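You operate a simulated robot arm through the tools that you are given. There is no shell and no other tool. Be economical: measure what you need, move in short steps, check, and stop when the job is done.

The job below is to be done with a simulated robot arm. You get a single attempt, and the scene is never put back.

## Task
Move the red cup beside the white jug, wipe up the milk, then pour 100 to 140 ml into it.
Fine: green napkin and jug go back. Set down upright: red cup, white jug. What is to be rubbed or washed off counts as gone when no trace of it is left.
Where things are to end (x, y in the base frame): red cup within 40 mm of [460, -90].

It is judged by the outcome, as a careful person would: the job done as asked, and still so three seconds after it is handed in. It fails if anything else is knocked over, pushed out of place, dropped, spilled or broken. Flat cloth is picked up by pressing the open fingertips on it (5 to 10 N) and closing them slowly along it; thin cloth reads only 2 to 8 mm in the jaws.

## Robot
A 6-joint arm with a two-finger parallel gripper, fixed in place. Base frame: the origin is at the foot of the arm, x ahead of it, y to its left, z up; the work surface is at about z = 0. Lengths are in mm, angles in rad, forces in N, time in s.
With the tool pointing down near the work surface it reaches from about 140 to 580 mm from the base axis. Its first joint turns from -1.152 to 1.152 rad. Payload 2.1 kg.
Tool frame: the origin (TCP) lies between the finger pads and is the grasp point; the fingertips stand 30 mm ahead of it; z points along the fingers, y is the line along which they close. The gripper opens to 94 mm. The fingers are 28 mm wide and 10 mm thick; the gripper's body (50 by 96 mm) begins 55 mm behind the TCP.
Orientation is that of the tool frame in the base frame, as a unit quaternion [x, y, z, w]. With the fingers straight down and closing along the base's y, the tool's x points along the base's -x, its y along +y and its z along -z.

## Interface
- The arm moves only by the tool send_rows. Its argument "rows" is a list of rows, each an object of numbers (a shift or turn left out is 0, a gripper value left out holds the last): "x", "y", "z": the shift along the tool's x, y, z in units of 40 mm (1.0 is 40 mm); "wx", "wy", "wz": the turn, a rotation vector about the tool's x, y, z in units of 5 degrees (1.0 is 5 degrees); "hand": the finger opening in mm, from 0 to 94. In form: [{"x": .., "y": .., "z": .., "wx": .., "wy": .., "wz": .., "hand": ..}, ...]. A call has 1 to 10 rows; each row shifts and turns the commanded pose from where the row before left it, along the tool's axes as they then stand. A call with a number of a shift or a turn outside -1 to 1 is refused whole. Rows are played at 5 a second. More than 50 mm and 0.15 rad between two rows, or a gripper value outside its range, and nothing of the call is played. A pose out of reach is approached as far as the arm can. The call stops where the force on the tool passes 90 N (or 10 N more than at its start, if that is more) or the arm is blocked; 0.2 s more then pass. The fingers move at their own pace (about 72 mm/s each) and stop on an object; they squeeze with about 44 N. The grip force told is the motor's: it shows also when the fingers shut on nothing. Time passes only in rows, and 0.2 s behind the last, so rows that do not move let the fingers close. The reply holds the time, the measured pose of the TCP, the force on the tool along the base axes, the opening and the grip force, in the units named above and with some noise, with the torque about the TCP (base axes, N m) and any sound that the robot's microphone picked up, and new pictures: "views" is both (left out), scene, wrist or none.
- Cameras (640 x 400 px; columns grow to the right, rows downward): "scene" is fixed at [55.6, -373, 501.2]; the picture's right is [0.75, -0.66, 0.00], its down [-0.30, -0.35, -0.89] and it looks along [0.58, 0.67, -0.46] (base axes); focal length 303 px, centre (320, 200). "wrist" rides on the gripper at [76, 14, -102] in the tool frame; the picture's right is [-0.18, 0.98, 0.00], its down [-0.75, -0.14, -0.64] and it looks along [-0.63, -0.12, 0.77] (tool axes); focal length 243 px, centre (320, 200). There is no depth. A picture from a camera that has moved, and an enlarged one, comes with that camera's place and axes in the base frame and with its lens. The place of the scene camera against the robot may be out by one fixed shift of up to 12 mm in any direction.
- zoom(camera, box): a new picture of the part [left, top, right, bottom] of that camera's present view, enlarged. It takes no simulated time.
- finish_job(): hands the job in; it is judged then, once.

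Go step by step. Nothing tells you positions but the pictures and the camera data: compare them with the known pose of the tool, close in by small moves and look again before you grip or let go. The budget is 120 turns and 200 pictures, counting those below and the enlarged ones. Unless the task says otherwise, let go and move clear before handing in, and close with one line.

The tools are called after "Call:" as name(argument=value, ...) on one line, values as JSON. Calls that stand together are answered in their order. send_rows: Moves the arm, as the interface text tells. Its arguments: {"type":"object","properties":{"rows":{"type":"array"},"views":{"type":"string","enum":["both","scene","wrist","none"]}},"required":["rows"]} The other tools are called the same way: zoom (camera, box) takes an enlarged picture of a part of a camera's view; finish_job () hands the job in.

At the start:

```text
time_s: 0.0
eef_pos: [340.4, -130.0, 387.3]
tool_rot: [-0.001, 1.0, 0.0, 0.0]
wrist_force: [-0.2, -0.3, -0.2]
torque: [-0.02, -0.03, -0.02]
gripper_width: 94.1
gripper_force: 0.1
```

scene: 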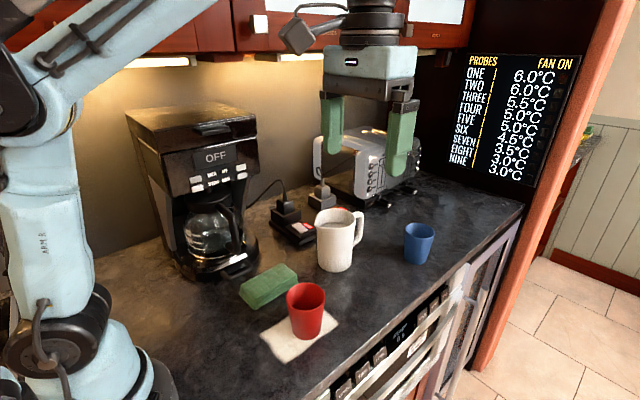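
wrist: 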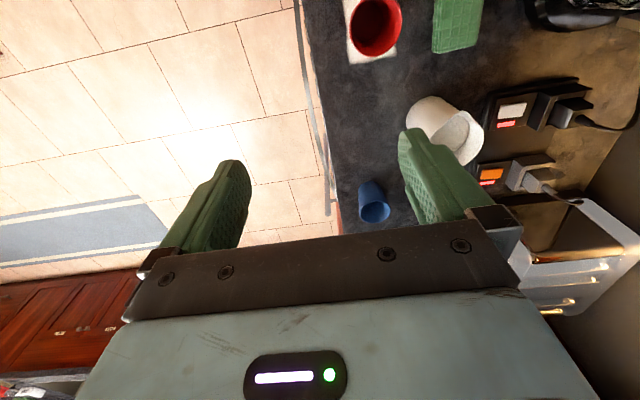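

The red cup seems to stand on a white patch (the milk) near [295,-50]. The green napkin is behind it, the white jug is near [470,50] with its handle toward +x/-y, and the blue cup is further out. I'll zoom in before moving.

Call:
zoom(camera="scene", box=[220, 190, 460, 370])

Call:
zoom(camera="wrist", box=[320, 0, 560, 240])

```text
2.22 times, centred on (340, 280) of scene
camera zoom: at [55.6, -373.0, 501.2], right [0.75, -0.66, 0.0], down [-0.3, -0.35, -0.89], along [0.58, 0.67, -0.46], focal length 673 px, centre (276, 22)
```

zoom: 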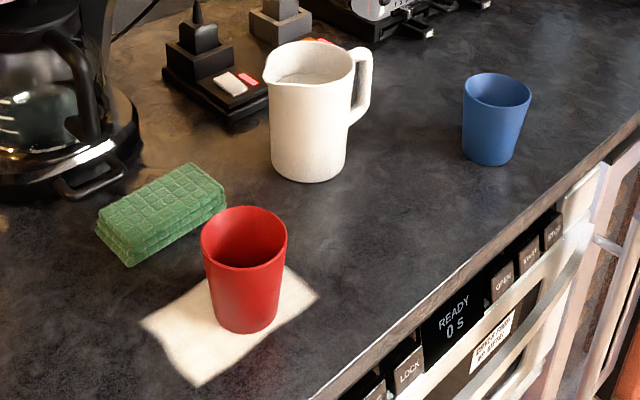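

```text
1.67 times, centred on (440, 120) of wrist
camera zoom: at [266.5, -115.5, 490.1], right [0.18, 0.98, 0.0], down [0.75, -0.14, 0.64], along [0.63, -0.12, -0.77], focal length 404 px, centre (120, 333)
```

zoom: 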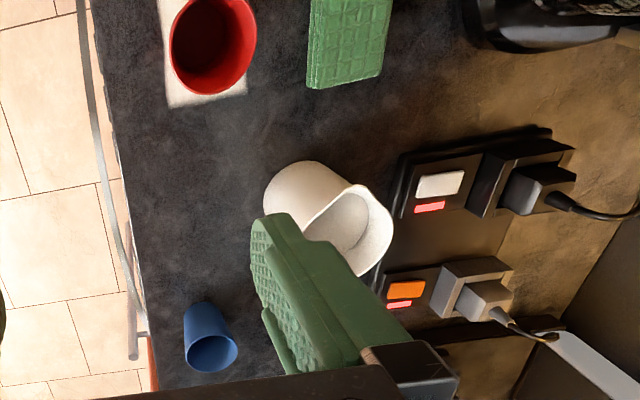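

The white square under the cup could be the milk or a cloth, so I need a better view. I'll pull the arm back and look down over the counter.

Call:
send_rows(rows=[{"x": 1}, {"x": 1, "y": 0.5}, {"x": 1, "y": 0.5}, {"x": 0.5, "y": 0.5}, {}])

Call:
zoom(camera="wrist", box=[200, 0, 520, 200])

Call:
zoom(camera="scene", box=[290, 190, 390, 280])

Call:
zoom(camera="scene", box=[230, 255, 350, 370])

```text
time_s: 1.2
eef_pos: [201.7, -70.3, 389.4]
tool_rot: [0.001, 1.0, 0.0, 0.0]
wrist_force: [0.2, -1.1, -0.2]
torque: [0.01, -0.01, 0.01]
gripper_width: 94.1
gripper_force: 0.0
camera wrist: at [126.2, -55.6, 491.3], right [0.18, 0.98, 0.0], down [0.75, -0.14, 0.64], along [0.63, -0.12, -0.77], focal length 243 px, centre (320, 200)
```

scene: 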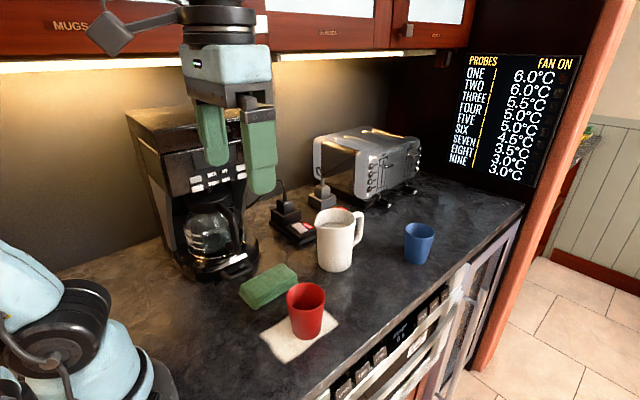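
wrist: 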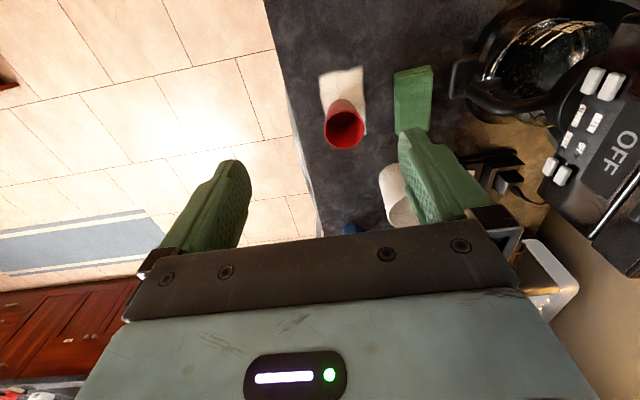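

```text
2.00 times, centred on (360, 100) of wrist
camera zoom: at [126.2, -55.6, 491.3], right [0.18, 0.98, 0.0], down [0.75, -0.14, 0.64], along [0.63, -0.12, -0.77], focal length 485 px, centre (240, 400)
```

zoom: 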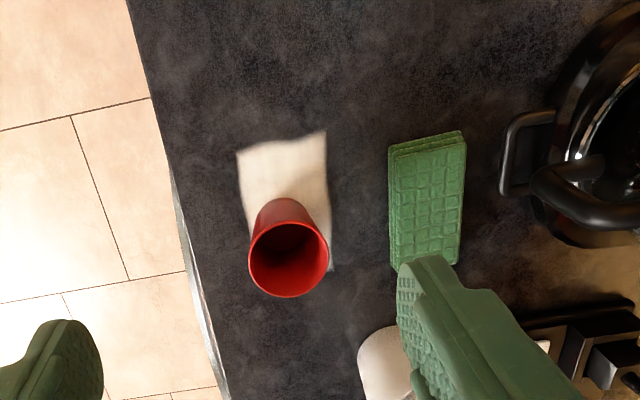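

```text
4.44 times, centred on (340, 235) of scene
camera zoom: at [55.6, -373.0, 501.2], right [0.75, -0.66, 0.0], down [-0.3, -0.35, -0.89], along [0.58, 0.67, -0.46], focal length 1346 px, centre (231, 44)
```

zoom: 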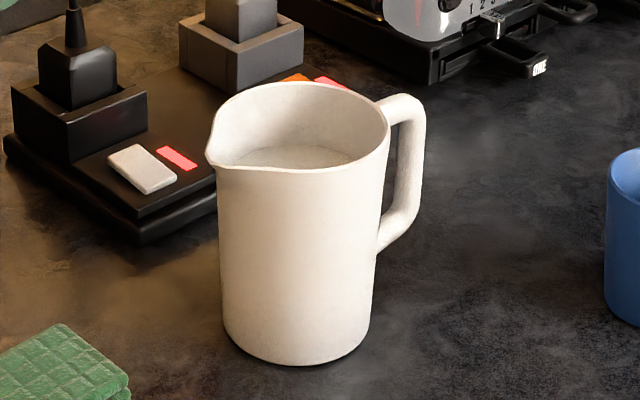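

```text
3.48 times, centred on (290, 312) of scene
camera zoom: at [55.6, -373.0, 501.2], right [0.75, -0.66, 0.0], down [-0.3, -0.35, -0.89], along [0.58, 0.67, -0.46], focal length 1053 px, centre (424, -191)
```

zoom: 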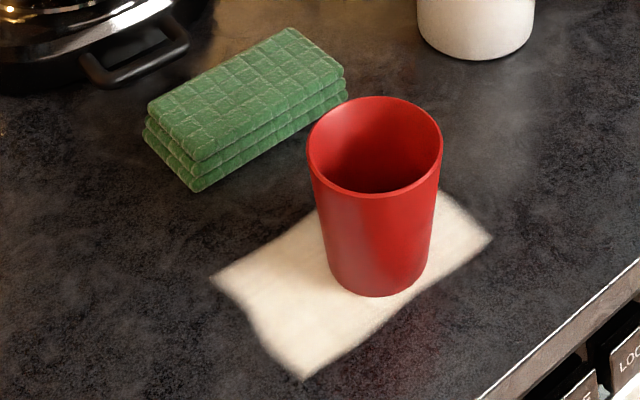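

The white patch is the milk, lying flat at about x 232–366, y -80..0. The cup stands on it at about [304,-48], 90 mm tall with a 71 mm rim. The napkin is a folded block near [308,85]. I'll go above the cup first.

Call:
send_rows(rows=[{"x": -1, "y": 0.3, "z": 0.6}, {"x": -1, "y": 0.25, "z": 0.6}, {"x": -0.55, "z": 0.9}, {"z": 0.9}, {"z": 0.8}, {}])

```text
time_s: 2.6
eef_pos: [304.0, -48.8, 236.6]
tool_rot: [0.0, 1.0, 0.001, 0.001]
wrist_force: [1.4, 0.0, 0.6]
torque: [-0.01, 0.0, 0.0]
gripper_width: 94.0
gripper_force: 0.1
camera wrist: at [229.2, -34.3, 338.6], right [0.18, 0.98, 0.0], down [0.75, -0.14, 0.64], along [0.63, -0.12, -0.77], focal length 243 px, centre (320, 200)
```

scene: 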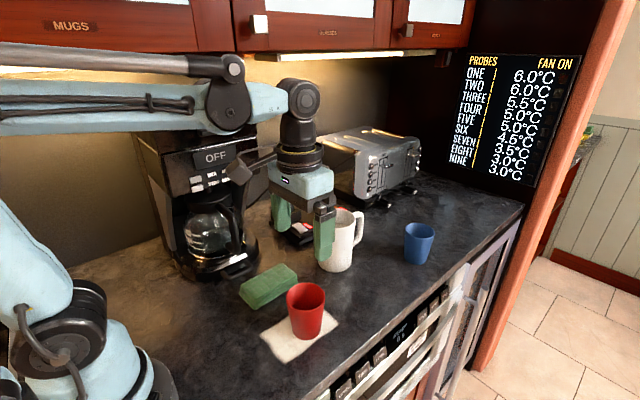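
wrist: 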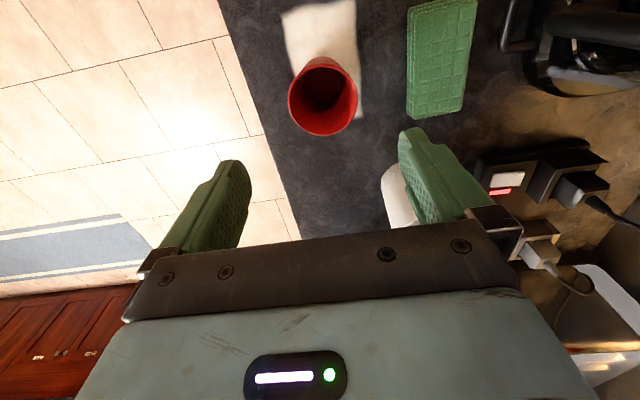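

The cup rim comes out at [303.5,-46], which fits. I'll descend around it in steps.

Call:
send_rows(rows=[{"z": 0.9, "y": 0.06}, {"z": 0.9}, {"z": 0.7}, {}])

Call:
zoom(camera="scene", box=[240, 210, 380, 360])

```text
time_s: 3.6
eef_pos: [303.6, -44.5, 135.5]
tool_rot: [0.0, 1.0, 0.0, 0.001]
wrist_force: [-0.9, -0.6, -0.4]
torque: [-0.02, 0.03, 0.02]
gripper_width: 94.0
gripper_force: 0.1
camera wrist: at [228.6, -30.6, 238.3], right [0.18, 0.98, 0.0], down [0.75, -0.14, 0.64], along [0.63, -0.12, -0.77], focal length 243 px, centre (320, 200)
```

scene: 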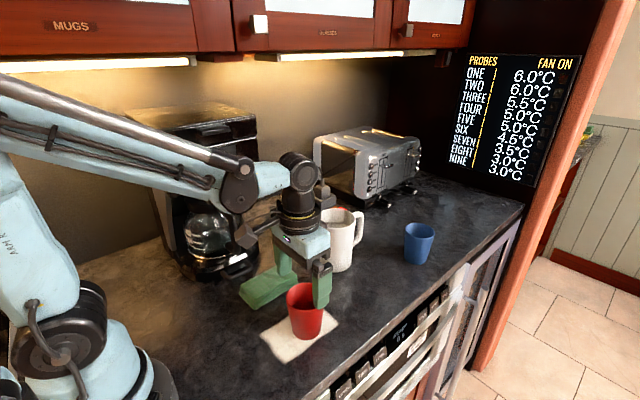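
wrist: 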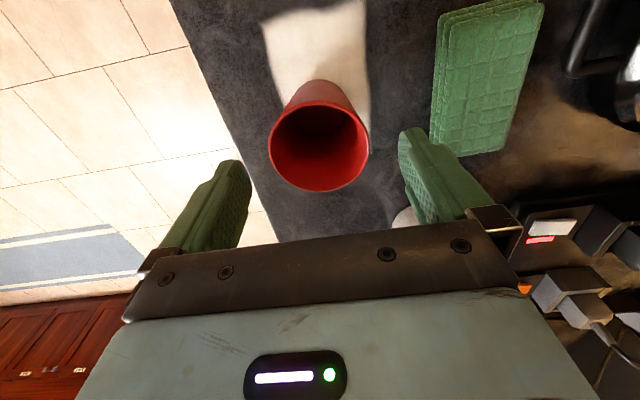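

```text
2.67 times, centred on (310, 285) of scene
camera zoom: at [55.6, -373.0, 501.2], right [0.75, -0.66, 0.0], down [-0.3, -0.35, -0.89], along [0.58, 0.67, -0.46], focal length 808 px, centre (347, -27)
```

zoom: 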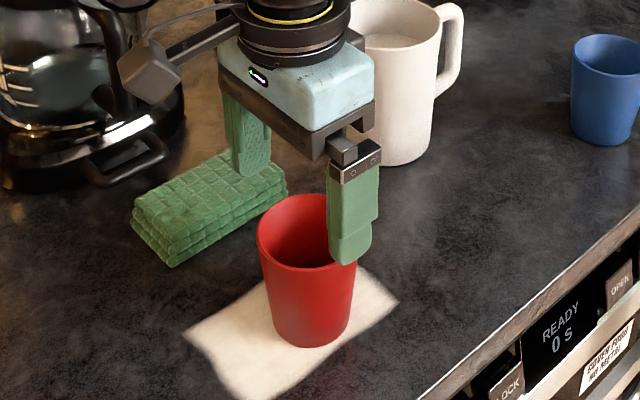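

Call:
send_rows(rows=[{"z": 0.8, "x": 0.08}, {"z": 0.8}, {"z": 0.6}, {}])

Call:
zoom(camera="scene", box=[240, 210, 380, 360])

```text
time_s: 4.6
eef_pos: [299.4, -45.0, 46.3]
tool_rot: [0.0, 1.0, 0.0, 0.0]
wrist_force: [-0.2, 1.1, 0.4]
torque: [-0.01, -0.01, -0.01]
gripper_width: 93.9
gripper_force: 0.0
camera wrist: at [225.0, -31.6, 149.2], right [0.18, 0.98, 0.0], down [0.75, -0.14, 0.64], along [0.63, -0.12, -0.77], focal length 243 px, centre (320, 200)
```

scene: 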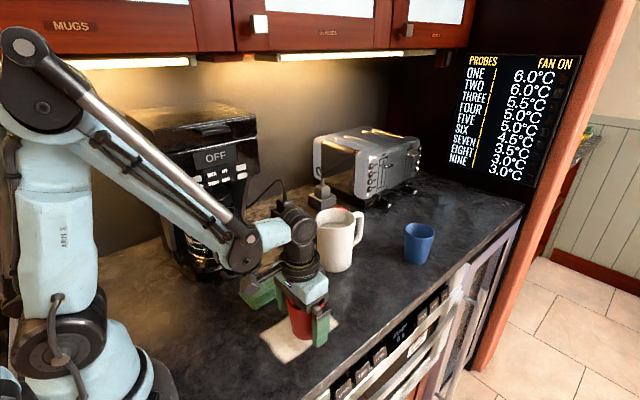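
wrist: 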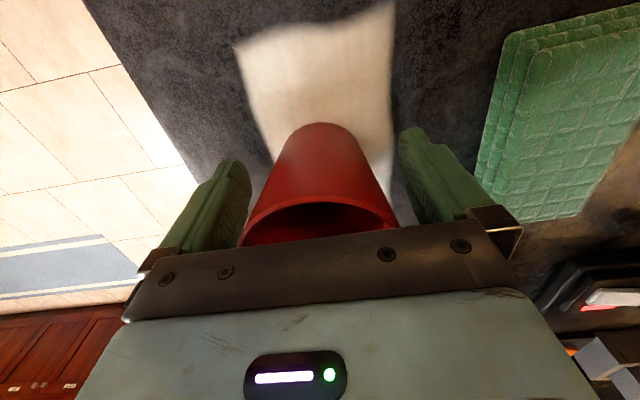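

```text
2.67 times, centred on (310, 285) of scene
camera zoom: at [55.6, -373.0, 501.2], right [0.75, -0.66, 0.0], down [-0.3, -0.35, -0.89], along [0.58, 0.67, -0.46], focal length 808 px, centre (347, -27)
```

zoom: 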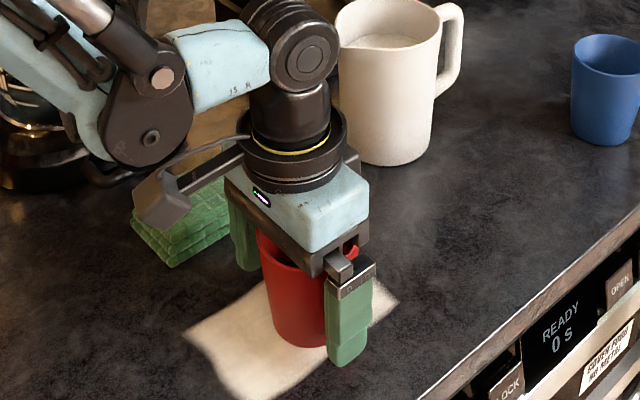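

The cup is between the fingers, so I'll close on it slowly.

Call:
send_rows(rows=[{"x": -0.1, "hand": 78}, {"hand": 72}, {"hand": 66}, {"hand": 60}, {"hand": 54}, {"hand": 48}, {}, {}])

```text
time_s: 6.4
eef_pos: [303.4, -45.4, 47.3]
tool_rot: [0.0, 1.0, 0.001, 0.0]
wrist_force: [-0.8, -1.4, -0.3]
torque: [-0.01, -0.05, -0.03]
gripper_width: 65.4
gripper_force: 43.9
camera wrist: at [229.3, -31.5, 149.7], right [0.18, 0.98, 0.0], down [0.75, -0.14, 0.64], along [0.63, -0.12, -0.77], focal length 243 px, centre (320, 200)
```

scene: 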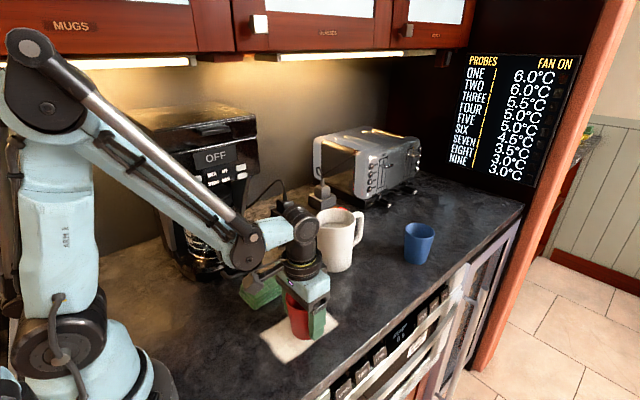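
wrist: 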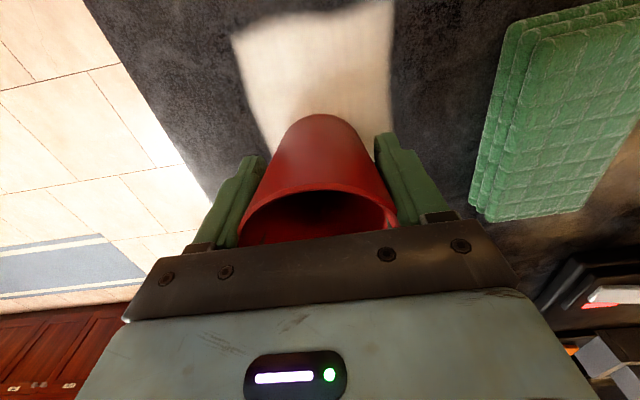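

The grip is firm at 65 mm. I'll lift, carry it toward [452,-90] and check before setting it down.

Call:
send_rows(rows=[{"z": -0.5}, {"z": -1}, {"x": -0.9, "y": -0.3}, {"x": -0.9, "y": -0.3}, {"x": -0.9, "y": -0.3}, {"x": -1, "y": -0.22}, {}, {}])

Call:
zoom(camera="scene", box=[280, 170, 460, 330])

```text
time_s: 8.2
eef_pos: [453.4, -90.8, 106.4]
tool_rot: [0.0, 1.0, 0.0, 0.0]
wrist_force: [-0.4, 0.6, -1.0]
torque: [0.0, -0.01, 0.02]
gripper_width: 65.3
gripper_force: 44.5
camera wrist: at [378.3, -77.2, 210.0], right [0.18, 0.98, 0.0], down [0.75, -0.14, 0.64], along [0.63, -0.12, -0.77], focal length 243 px, centre (320, 200)
```

scene: 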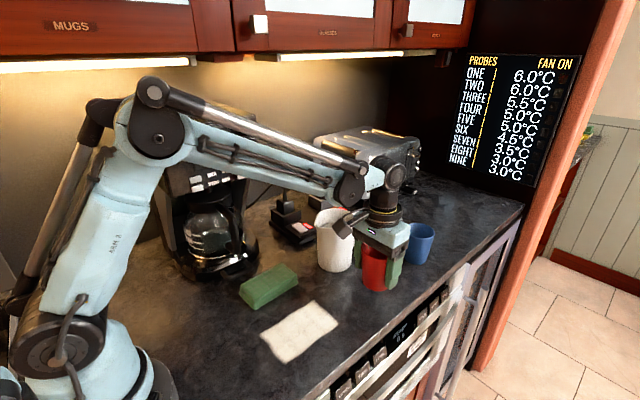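
wrist: 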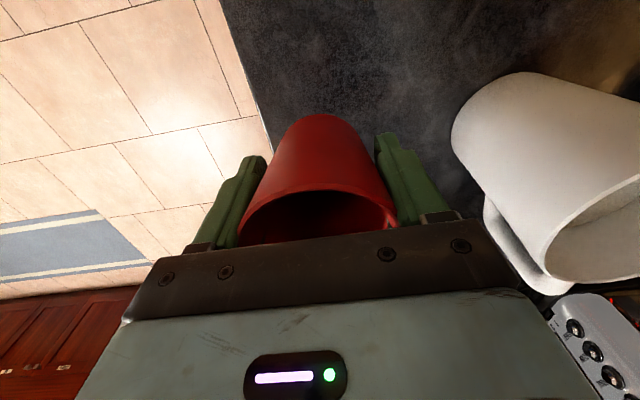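

```text
2.50 times, centred on (370, 250) of scene
camera zoom: at [55.6, -373.0, 501.2], right [0.75, -0.66, 0.0], down [-0.3, -0.35, -0.89], along [0.58, 0.67, -0.46], focal length 757 px, centre (195, 75)
```

zoom: 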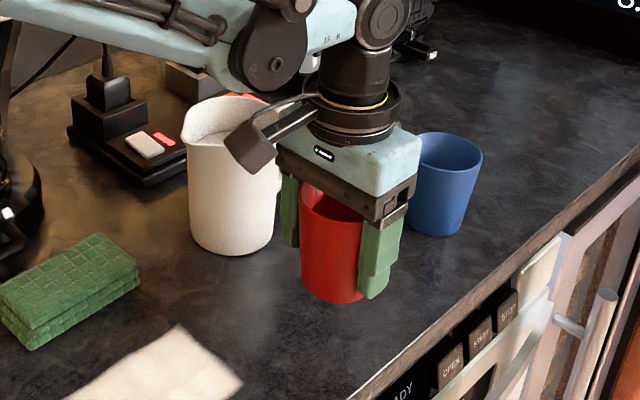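

The cup is upright, clear of the jug and over the target. I'll lower it to the same grip height as before.

Call:
send_rows(rows=[{"z": 0.7}, {"z": 0.5}, {"z": 0.2}, {"z": 0.06}, {}, {}], views="scene")

```text
time_s: 9.6
eef_pos: [452.6, -90.7, 48.9]
tool_rot: [0.001, 1.0, 0.0, -0.001]
wrist_force: [0.4, 0.0, 0.3]
torque: [0.02, 0.02, -0.04]
gripper_width: 65.6
gripper_force: 44.5
```

scene: 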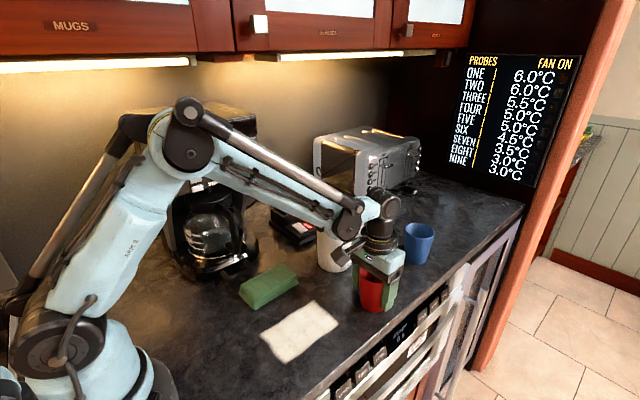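

Call:
send_rows(rows=[{"z": 0.03}, {"z": 0.02}, {}, {}], views="none")

```text
time_s: 10.6
eef_pos: [452.0, -90.0, 47.2]
tool_rot: [0.001, 1.0, 0.0, 0.0]
wrist_force: [0.2, 0.2, -1.2]
torque: [0.05, -0.02, 0.01]
gripper_width: 65.3
gripper_force: 44.0
```

Call:
send_rows(rows=[{"z": 0.025}, {}, {}], views="none")

```text
time_s: 11.4
eef_pos: [452.0, -89.8, 47.3]
tool_rot: [0.001, 1.0, 0.0, 0.001]
wrist_force: [-2.6, 0.6, 28.8]
torque: [0.2, -0.13, 0.05]
gripper_width: 65.4
gripper_force: 44.2
```

The cup is down, so I'll ease off the load, open slowly and rise.

Call:
send_rows(rows=[{"z": -0.025}, {"hand": 70}, {"hand": 78}, {"hand": 88}, {"hand": 94}, {}, {"z": -0.8}, {"z": -1}, {"z": -1}, {}])

Call:
zoom(camera="scene", box=[280, 170, 460, 330])

```text
time_s: 13.6
eef_pos: [453.0, -89.6, 159.6]
tool_rot: [-0.001, 1.0, -0.001, 0.0]
wrist_force: [0.5, 0.4, 0.4]
torque: [-0.02, 0.01, 0.02]
gripper_width: 93.9
gripper_force: 0.0
camera wrist: at [377.9, -75.5, 262.0], right [0.18, 0.98, 0.0], down [0.75, -0.14, 0.64], along [0.63, -0.12, -0.77], focal length 243 px, centre (320, 200)
```

scene: 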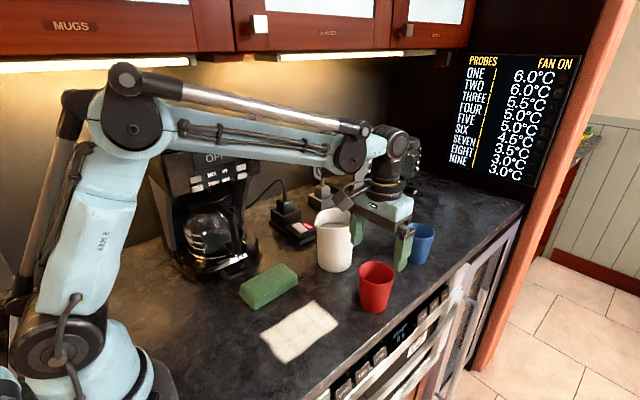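
wrist: 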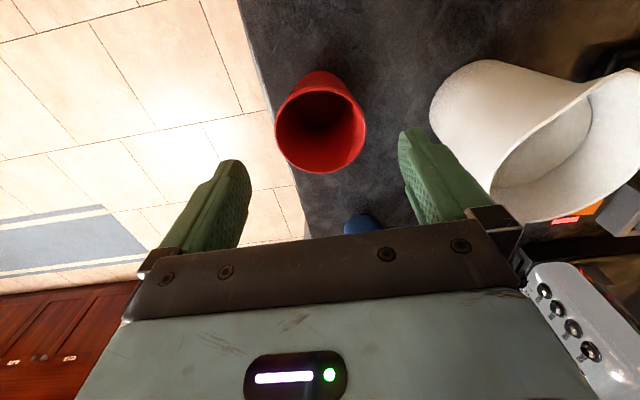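

```text
2.50 times, centred on (370, 250) of scene
camera zoom: at [55.6, -373.0, 501.2], right [0.75, -0.66, 0.0], down [-0.3, -0.35, -0.89], along [0.58, 0.67, -0.46], focal length 757 px, centre (195, 75)
```

zoom: 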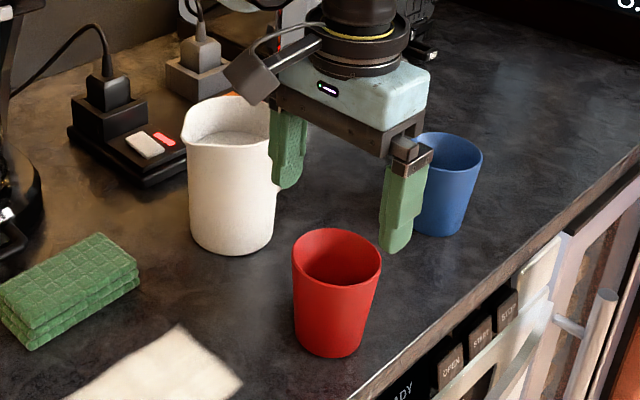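

The cup is standing at about [452,-90]. Next I'll go above the napkin.

Call:
send_rows(rows=[{"x": 1, "z": -0.5}, {"x": 1, "z": -0.5}, {"x": 1, "y": 0.6}, {"x": 0.6, "y": 1}, {"y": 1}, {"y": 1}, {"y": 0.75}, {}])

Call:
zoom(camera="scene", box=[200, 220, 360, 380])

```text
time_s: 15.4
eef_pos: [308.1, 83.4, 199.2]
tool_rot: [0.0, 1.0, 0.001, -0.001]
wrist_force: [0.1, 0.2, 0.2]
torque: [0.0, 0.01, -0.02]
gripper_width: 94.1
gripper_force: 0.0
camera wrist: at [233.1, 98.0, 301.2], right [0.18, 0.98, 0.0], down [0.75, -0.14, 0.64], along [0.63, -0.12, -0.77], focal length 243 px, centre (320, 200)
```

scene: 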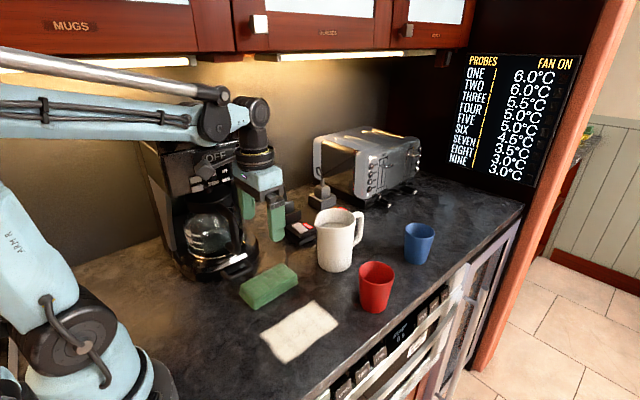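
wrist: 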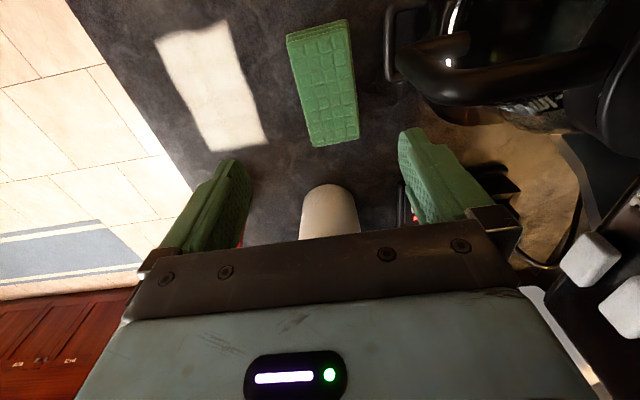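

```text
2.50 times, centred on (280, 300) of scene
camera zoom: at [55.6, -373.0, 501.2], right [0.75, -0.66, 0.0], down [-0.3, -0.35, -0.89], along [0.58, 0.67, -0.46], focal length 757 px, centre (420, -50)
```

zoom: 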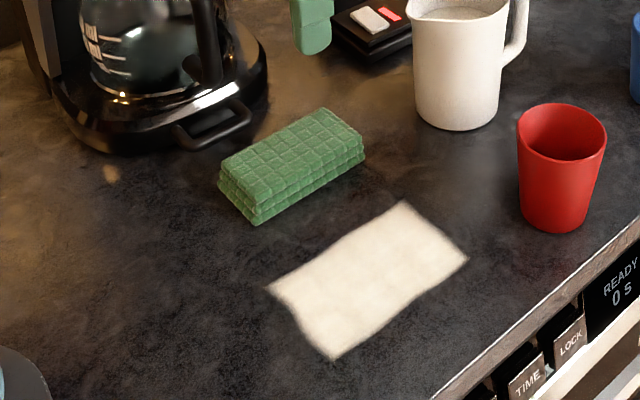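

The napkin's top spans about x 255–372, y 62–118, centre [313,90], roughly 24 mm thick. I'll align, narrow the fingers and descend.

Call:
send_rows(rows=[{"x": -0.12, "y": 0.16, "hand": 82}, {"z": 0.9}, {"z": 0.9}, {"z": 0.9}, {"z": 0.5}, {}])

Call:
zoom(camera="scene", box=[200, 220, 340, 340])

```text
time_s: 16.8
eef_pos: [313.0, 90.5, 71.6]
tool_rot: [0.001, 1.0, -0.001, 0.0]
wrist_force: [0.3, -1.0, 0.6]
torque: [0.03, 0.03, -0.01]
gripper_width: 82.0
gripper_force: 0.1
camera wrist: at [238.6, 104.4, 173.5], right [0.18, 0.98, 0.0], down [0.75, -0.14, 0.64], along [0.63, -0.12, -0.77], focal length 243 px, centre (320, 200)
```

scene: 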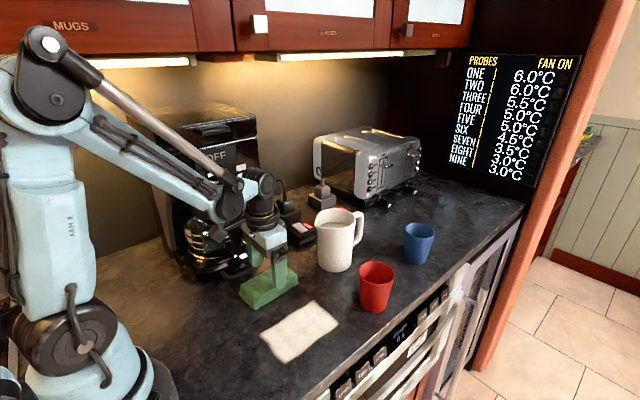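
wrist: 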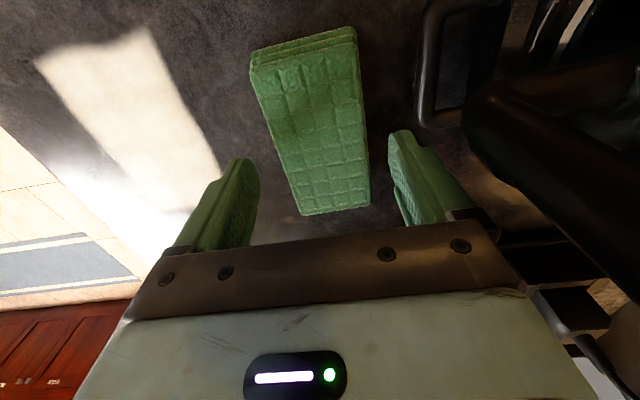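

```text
3.33 times, centred on (270, 280) of scene
camera zoom: at [55.6, -373.0, 501.2], right [0.75, -0.66, 0.0], down [-0.3, -0.35, -0.89], along [0.58, 0.67, -0.46], focal length 1010 px, centre (487, -67)
```

zoom: 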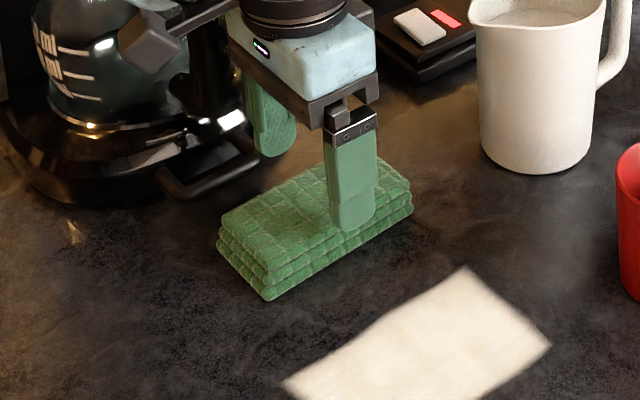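

Call:
send_rows(rows=[{"y": -0.06, "z": 0.3}, {"z": 0.3}, {"z": 0.2}, {}])

Call:
zoom(camera="scene", box=[200, 220, 340, 340])

```text
time_s: 17.8
eef_pos: [312.9, 88.5, 40.2]
tool_rot: [0.0, 1.0, -0.001, -0.001]
wrist_force: [0.0, 0.3, 0.1]
torque: [-0.04, 0.0, 0.04]
gripper_width: 82.1
gripper_force: 0.2
camera wrist: at [238.2, 102.2, 141.9], right [0.18, 0.98, 0.0], down [0.75, -0.14, 0.64], along [0.63, -0.12, -0.77], focal length 243 px, centre (320, 200)
```

scene: 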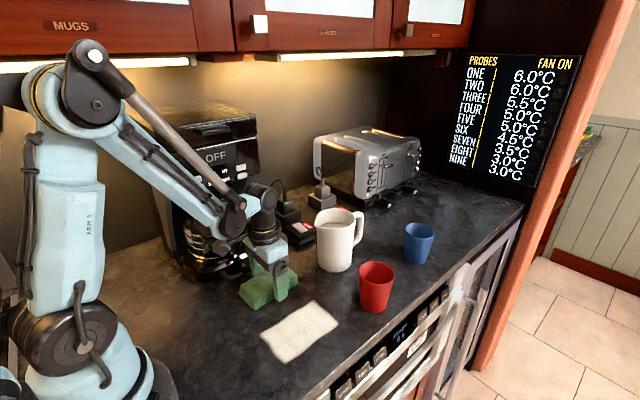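
wrist: 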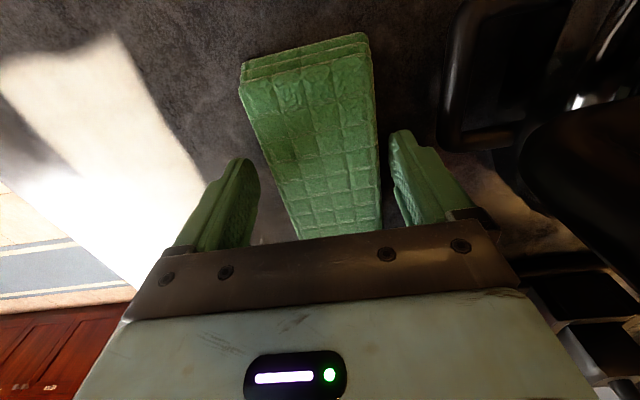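

```text
3.33 times, centred on (270, 280) of scene
camera zoom: at [55.6, -373.0, 501.2], right [0.75, -0.66, 0.0], down [-0.3, -0.35, -0.89], along [0.58, 0.67, -0.46], focal length 1010 px, centre (487, -67)
```

zoom: 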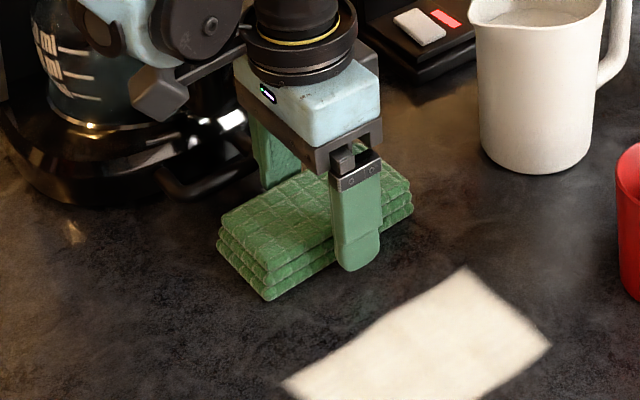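

The fingers straddle the napkin. I'll go 4 mm lower and close slowly.

Call:
send_rows(rows=[{"z": 0.1}, {"hand": 70}, {"hand": 62}, {"hand": 54}, {"hand": 46}, {"hand": 38}, {"hand": 30}, {}, {}])

Call:
zoom(camera="scene", box=[200, 220, 340, 340])

```text
time_s: 19.8
eef_pos: [312.2, 88.1, 36.8]
tool_rot: [0.001, 1.0, 0.0, 0.0]
wrist_force: [-0.6, -0.8, 0.4]
torque: [-0.02, 0.0, 0.0]
gripper_width: 63.7
gripper_force: 43.5
camera wrist: at [238.2, 102.0, 137.9], right [0.18, 0.98, 0.0], down [0.75, -0.14, 0.64], along [0.63, -0.12, -0.77], focal length 243 px, centre (320, 200)
```

scene: 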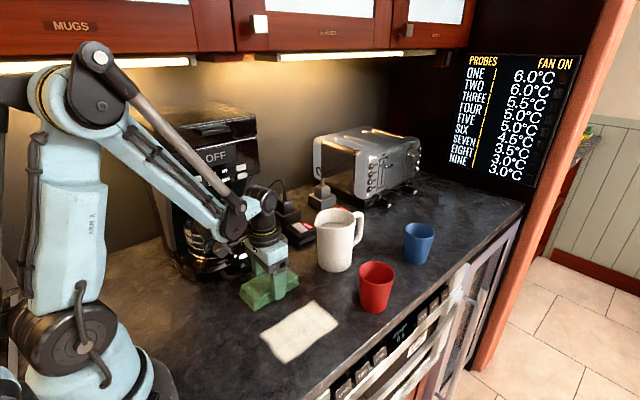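
wrist: 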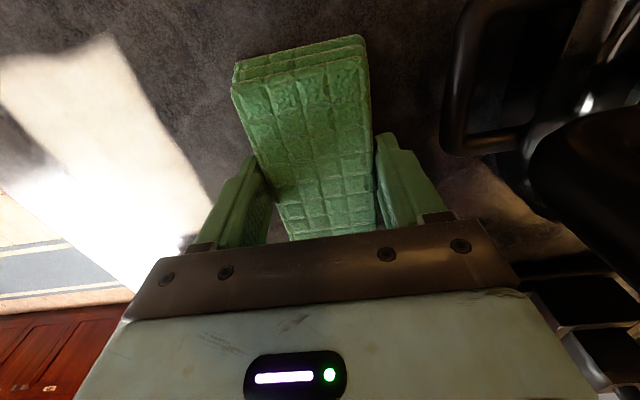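

```text
3.33 times, centred on (270, 280) of scene
camera zoom: at [55.6, -373.0, 501.2], right [0.75, -0.66, 0.0], down [-0.3, -0.35, -0.89], along [0.58, 0.67, -0.46], focal length 1010 px, centre (487, -67)
```

zoom: 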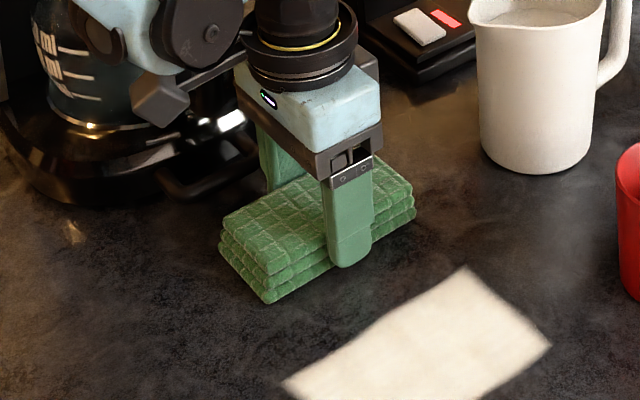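

I have a firm hold on the napkin. I'll lift slightly, carry it to the edge of the milk and press down gently.

Call:
send_rows(rows=[{"z": -0.5}, {"x": 0.5, "y": -0.4}, {"x": 0.55, "y": -0.8}, {}, {"z": 0.3}, {"z": 0.17}, {}, {}])

```text
time_s: 21.6
eef_pos: [270.9, 39.0, 37.3]
tool_rot: [0.0, 1.0, -0.001, 0.0]
wrist_force: [-0.6, 0.0, -0.1]
torque: [0.01, -0.01, 0.01]
gripper_width: 63.8
gripper_force: 43.9
camera wrist: at [196.1, 54.2, 138.8], right [0.18, 0.98, 0.0], down [0.75, -0.14, 0.64], along [0.63, -0.12, -0.77], focal length 243 px, centre (320, 200)
```

scene: 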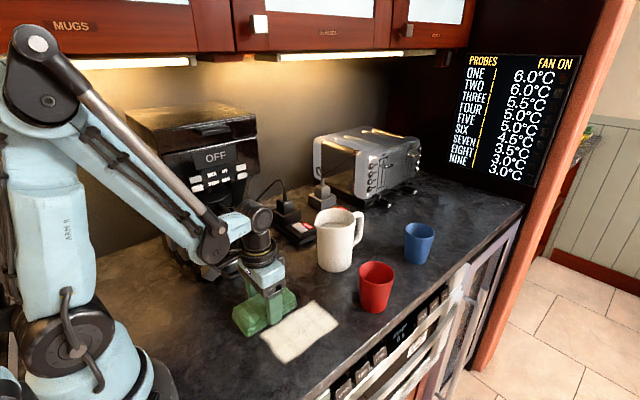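
wrist: 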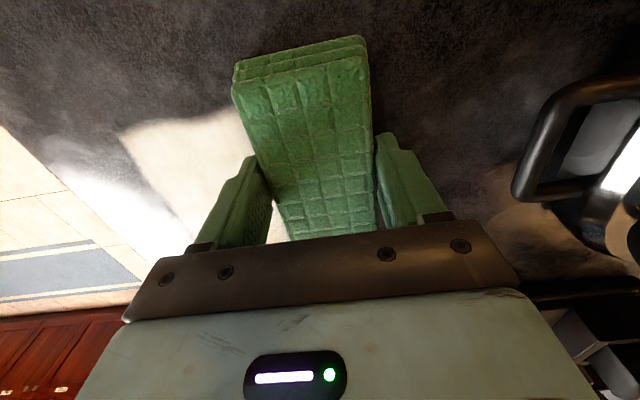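

Call:
send_rows(rows=[{"z": 0.02}, {}, {}], views="none")

```text
time_s: 22.4
eef_pos: [270.9, 40.5, 36.5]
tool_rot: [0.0, 1.0, 0.0, 0.0]
wrist_force: [-0.5, 0.4, -0.9]
torque: [-0.03, 0.03, 0.01]
gripper_width: 63.7
gripper_force: 43.7
```

Call:
send_rows(rows=[{"z": 0.02}, {}, {}], views="none")

```text
time_s: 23.2
eef_pos: [269.3, 40.2, 34.5]
tool_rot: [0.0, 1.0, 0.0, 0.0]
wrist_force: [-2.0, 0.0, 35.7]
torque: [-0.04, 0.13, 0.04]
gripper_width: 63.5
gripper_force: 44.3
```

Contact is at about z=35. I'll back off a bit and sweep across the milk along -y.

Call:
send_rows(rows=[{"z": -0.012}, {"y": -0.5}, {"y": -0.5}, {"y": -0.5}, {"y": -0.5}, {"y": -0.5}, {"y": -0.1}, {}])

```text
time_s: 25.0
eef_pos: [269.5, -64.2, 36.1]
tool_rot: [0.0, 1.0, 0.0, 0.0]
wrist_force: [0.3, 0.6, -0.9]
torque: [0.01, -0.01, 0.01]
gripper_width: 63.8
gripper_force: 44.5
camera wrist: at [195.9, -50.0, 137.8], right [0.18, 0.98, 0.0], down [0.75, -0.14, 0.64], along [0.63, -0.12, -0.77], focal length 243 px, centre (320, 200)
```

scene: 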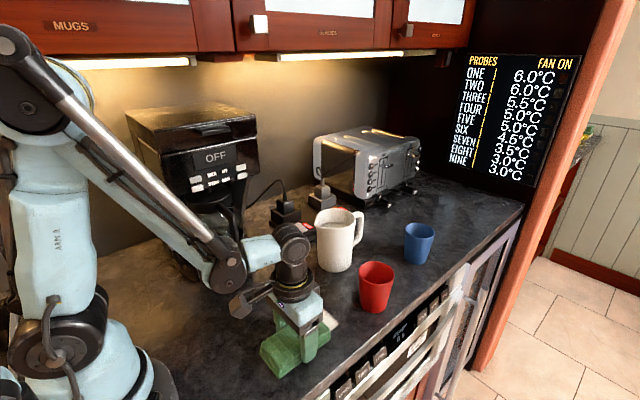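
wrist: 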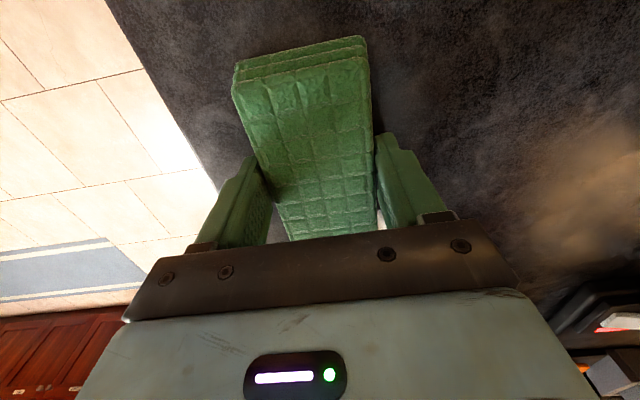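

It wipes cleanly. I'll go on with the far strip: shift +x and sweep back and forth.

Call:
send_rows(rows=[{"x": -0.5, "z": 0.01}, {"x": -0.5}, {"x": -0.4}, {"y": 0.5}, {"y": 0.5}, {"y": 0.5}, {"y": 0.5}, {"y": 0.3}, {}])

Call:
zoom(camera="scene", box=[220, 260, 380, 380])

```text
time_s: 27.0
eef_pos: [327.4, 26.4, 34.7]
tool_rot: [0.001, 1.0, -0.001, 0.0]
wrist_force: [-0.7, -10.2, 19.0]
torque: [-0.14, 0.04, -0.04]
gripper_width: 63.7
gripper_force: 44.2
camera wrist: at [252.5, 42.0, 137.4], right [0.19, 0.98, 0.0], down [0.75, -0.14, 0.64], along [0.63, -0.12, -0.77], focal length 243 px, centre (320, 200)
```

scene: 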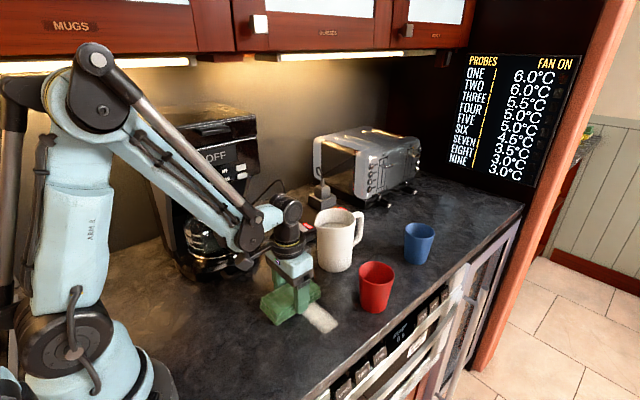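
wrist: 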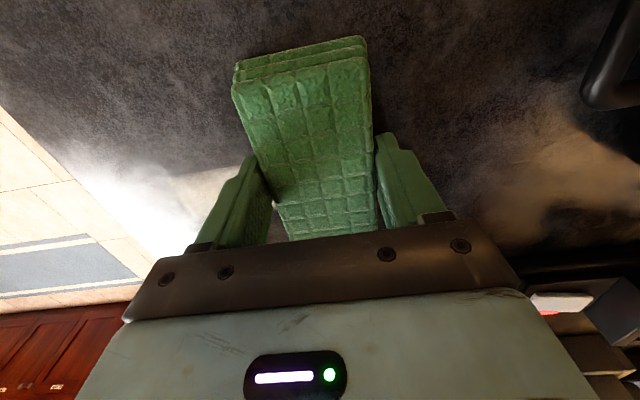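

```text
3.33 times, centred on (300, 320) of scene
camera zoom: at [55.6, -373.0, 501.2], right [0.75, -0.66, 0.0], down [-0.3, -0.35, -0.89], along [0.58, 0.67, -0.46], focal length 1010 px, centre (387, -200)
```

zoom: 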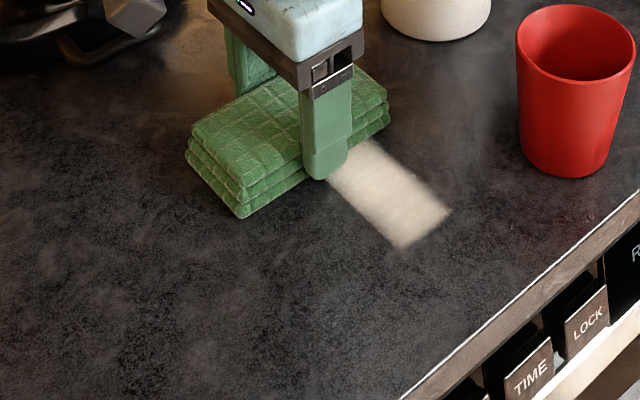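

A strip remains at x ~325–366, because contact was only made near the end of that pass. I'll sweep back with contact held.

Call:
send_rows(rows=[{"y": -0.4}, {"y": -0.4}, {"y": -0.4}, {"y": -0.4}, {"y": -0.4}, {"y": -0.3}, {}], views="scene")

```text
time_s: 28.6
eef_pos: [325.6, -64.1, 35.6]
tool_rot: [0.0, 1.0, 0.0, -0.001]
wrist_force: [-0.3, 4.1, 9.2]
torque: [0.22, -0.06, 0.12]
gripper_width: 63.7
gripper_force: 43.8
```

scene: 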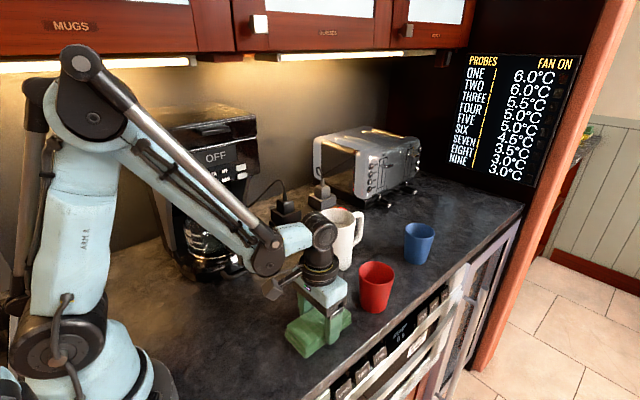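

Call:
send_rows(rows=[{"x": 0.4}, {"x": 0.4}, {"y": 0.5}, {"y": 0.5}, {"y": 0.5}, {"y": 0.5}, {"y": 0.5}, {"y": 0.3}, {"z": -0.6}, {}])

Call:
zoom(camera="scene", box=[220, 260, 380, 380])

```text
time_s: 30.8
eef_pos: [294.3, 48.5, 58.1]
tool_rot: [-0.001, 1.0, 0.0, -0.001]
wrist_force: [-1.0, -0.9, -1.1]
torque: [-0.01, 0.0, 0.01]
gripper_width: 63.6
gripper_force: 44.2
camera wrist: at [219.6, 62.5, 161.3], right [0.18, 0.98, 0.0], down [0.75, -0.14, 0.64], along [0.63, -0.12, -0.77], focal length 243 px, centre (320, 200)
```

scene: 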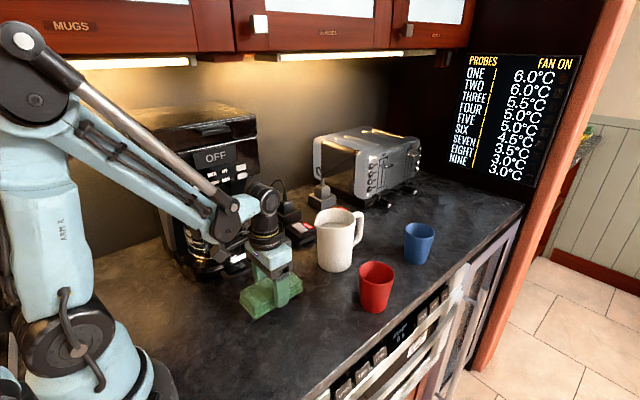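
wrist: 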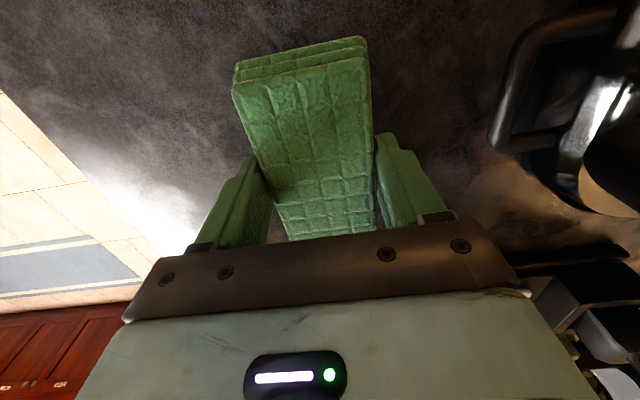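

```text
3.33 times, centred on (300, 320) of scene
camera zoom: at [55.6, -373.0, 501.2], right [0.75, -0.66, 0.0], down [-0.3, -0.35, -0.89], along [0.58, 0.67, -0.46], focal length 1010 px, centre (387, -200)
```

zoom: 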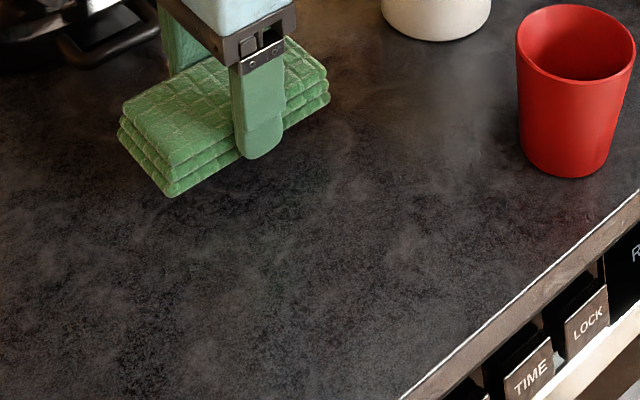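

The milk looks gone. I'll put the napkin back where it was, gripper at [312,88].

Call:
send_rows(rows=[{"x": -0.45, "y": 0.5}, {"y": 0.49}, {}, {"z": 0.4}, {"z": 0.13}, {}], views="scene")

```text
time_s: 32.2
eef_pos: [313.5, 87.3, 38.0]
tool_rot: [0.0, 1.0, 0.0, 0.0]
wrist_force: [-0.1, 0.2, -0.1]
torque: [-0.03, -0.03, 0.01]
gripper_width: 63.5
gripper_force: 44.3
```

scene: 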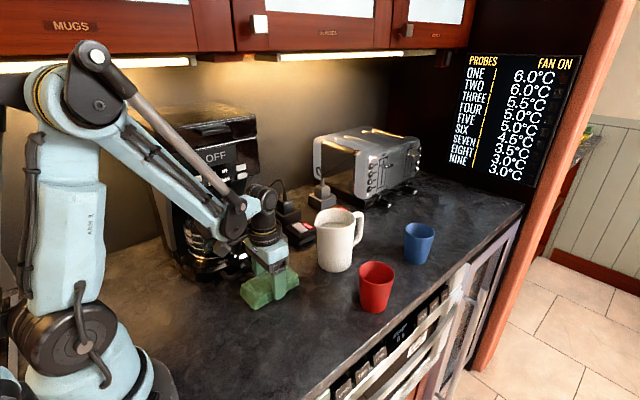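

Call:
send_rows(rows=[{"z": 0.03}, {"z": 0.02}, {}, {"hand": 70}, {"hand": 78}, {"hand": 84}, {}, {"z": -0.6}, {"z": -0.9}, {"z": -0.9}], views="none")

Call:
send_rows(rows=[{"z": -1}, {"x": 1, "z": -1}, {"x": 1, "z": -1}, {}])

Call:
zoom(camera="scene", box=[200, 220, 400, 380])

Call:
zoom(camera="wrist", box=[150, 0, 450, 190])

```text
time_s: 34.4
eef_pos: [312.8, 88.0, 132.6]
tool_rot: [0.0, 1.0, -0.001, 0.0]
wrist_force: [-0.9, -0.8, 0.5]
torque: [0.03, 0.03, 0.01]
gripper_width: 83.8
gripper_force: 0.0
```

```text
refused: row 2 steps farther than a row can; nothing moved
```

```text
2.50 times, centred on (300, 300) of scene
camera zoom: at [55.6, -373.0, 501.2], right [0.75, -0.66, 0.0], down [-0.3, -0.35, -0.89], along [0.58, 0.67, -0.46], focal length 757 px, centre (370, -50)
```

zoom: 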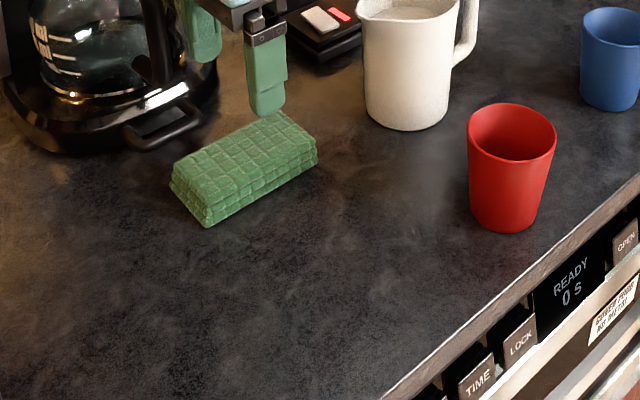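

```text
2.11 times, centred on (300, 95) of wrist
camera zoom: at [238.5, 101.8, 235.0], right [0.18, 0.98, 0.0], down [0.75, -0.14, 0.64], along [0.63, -0.12, -0.77], focal length 511 px, centre (362, 421)
```

zoom: 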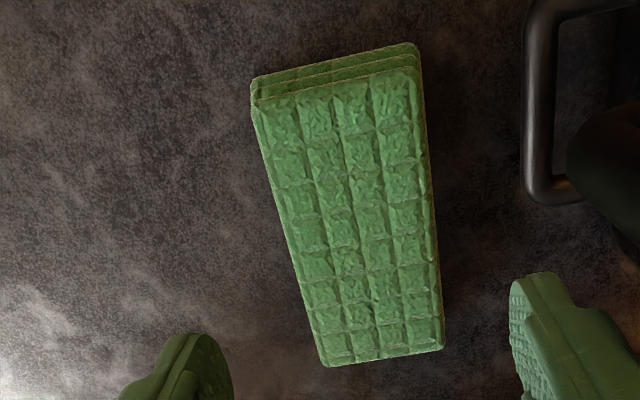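

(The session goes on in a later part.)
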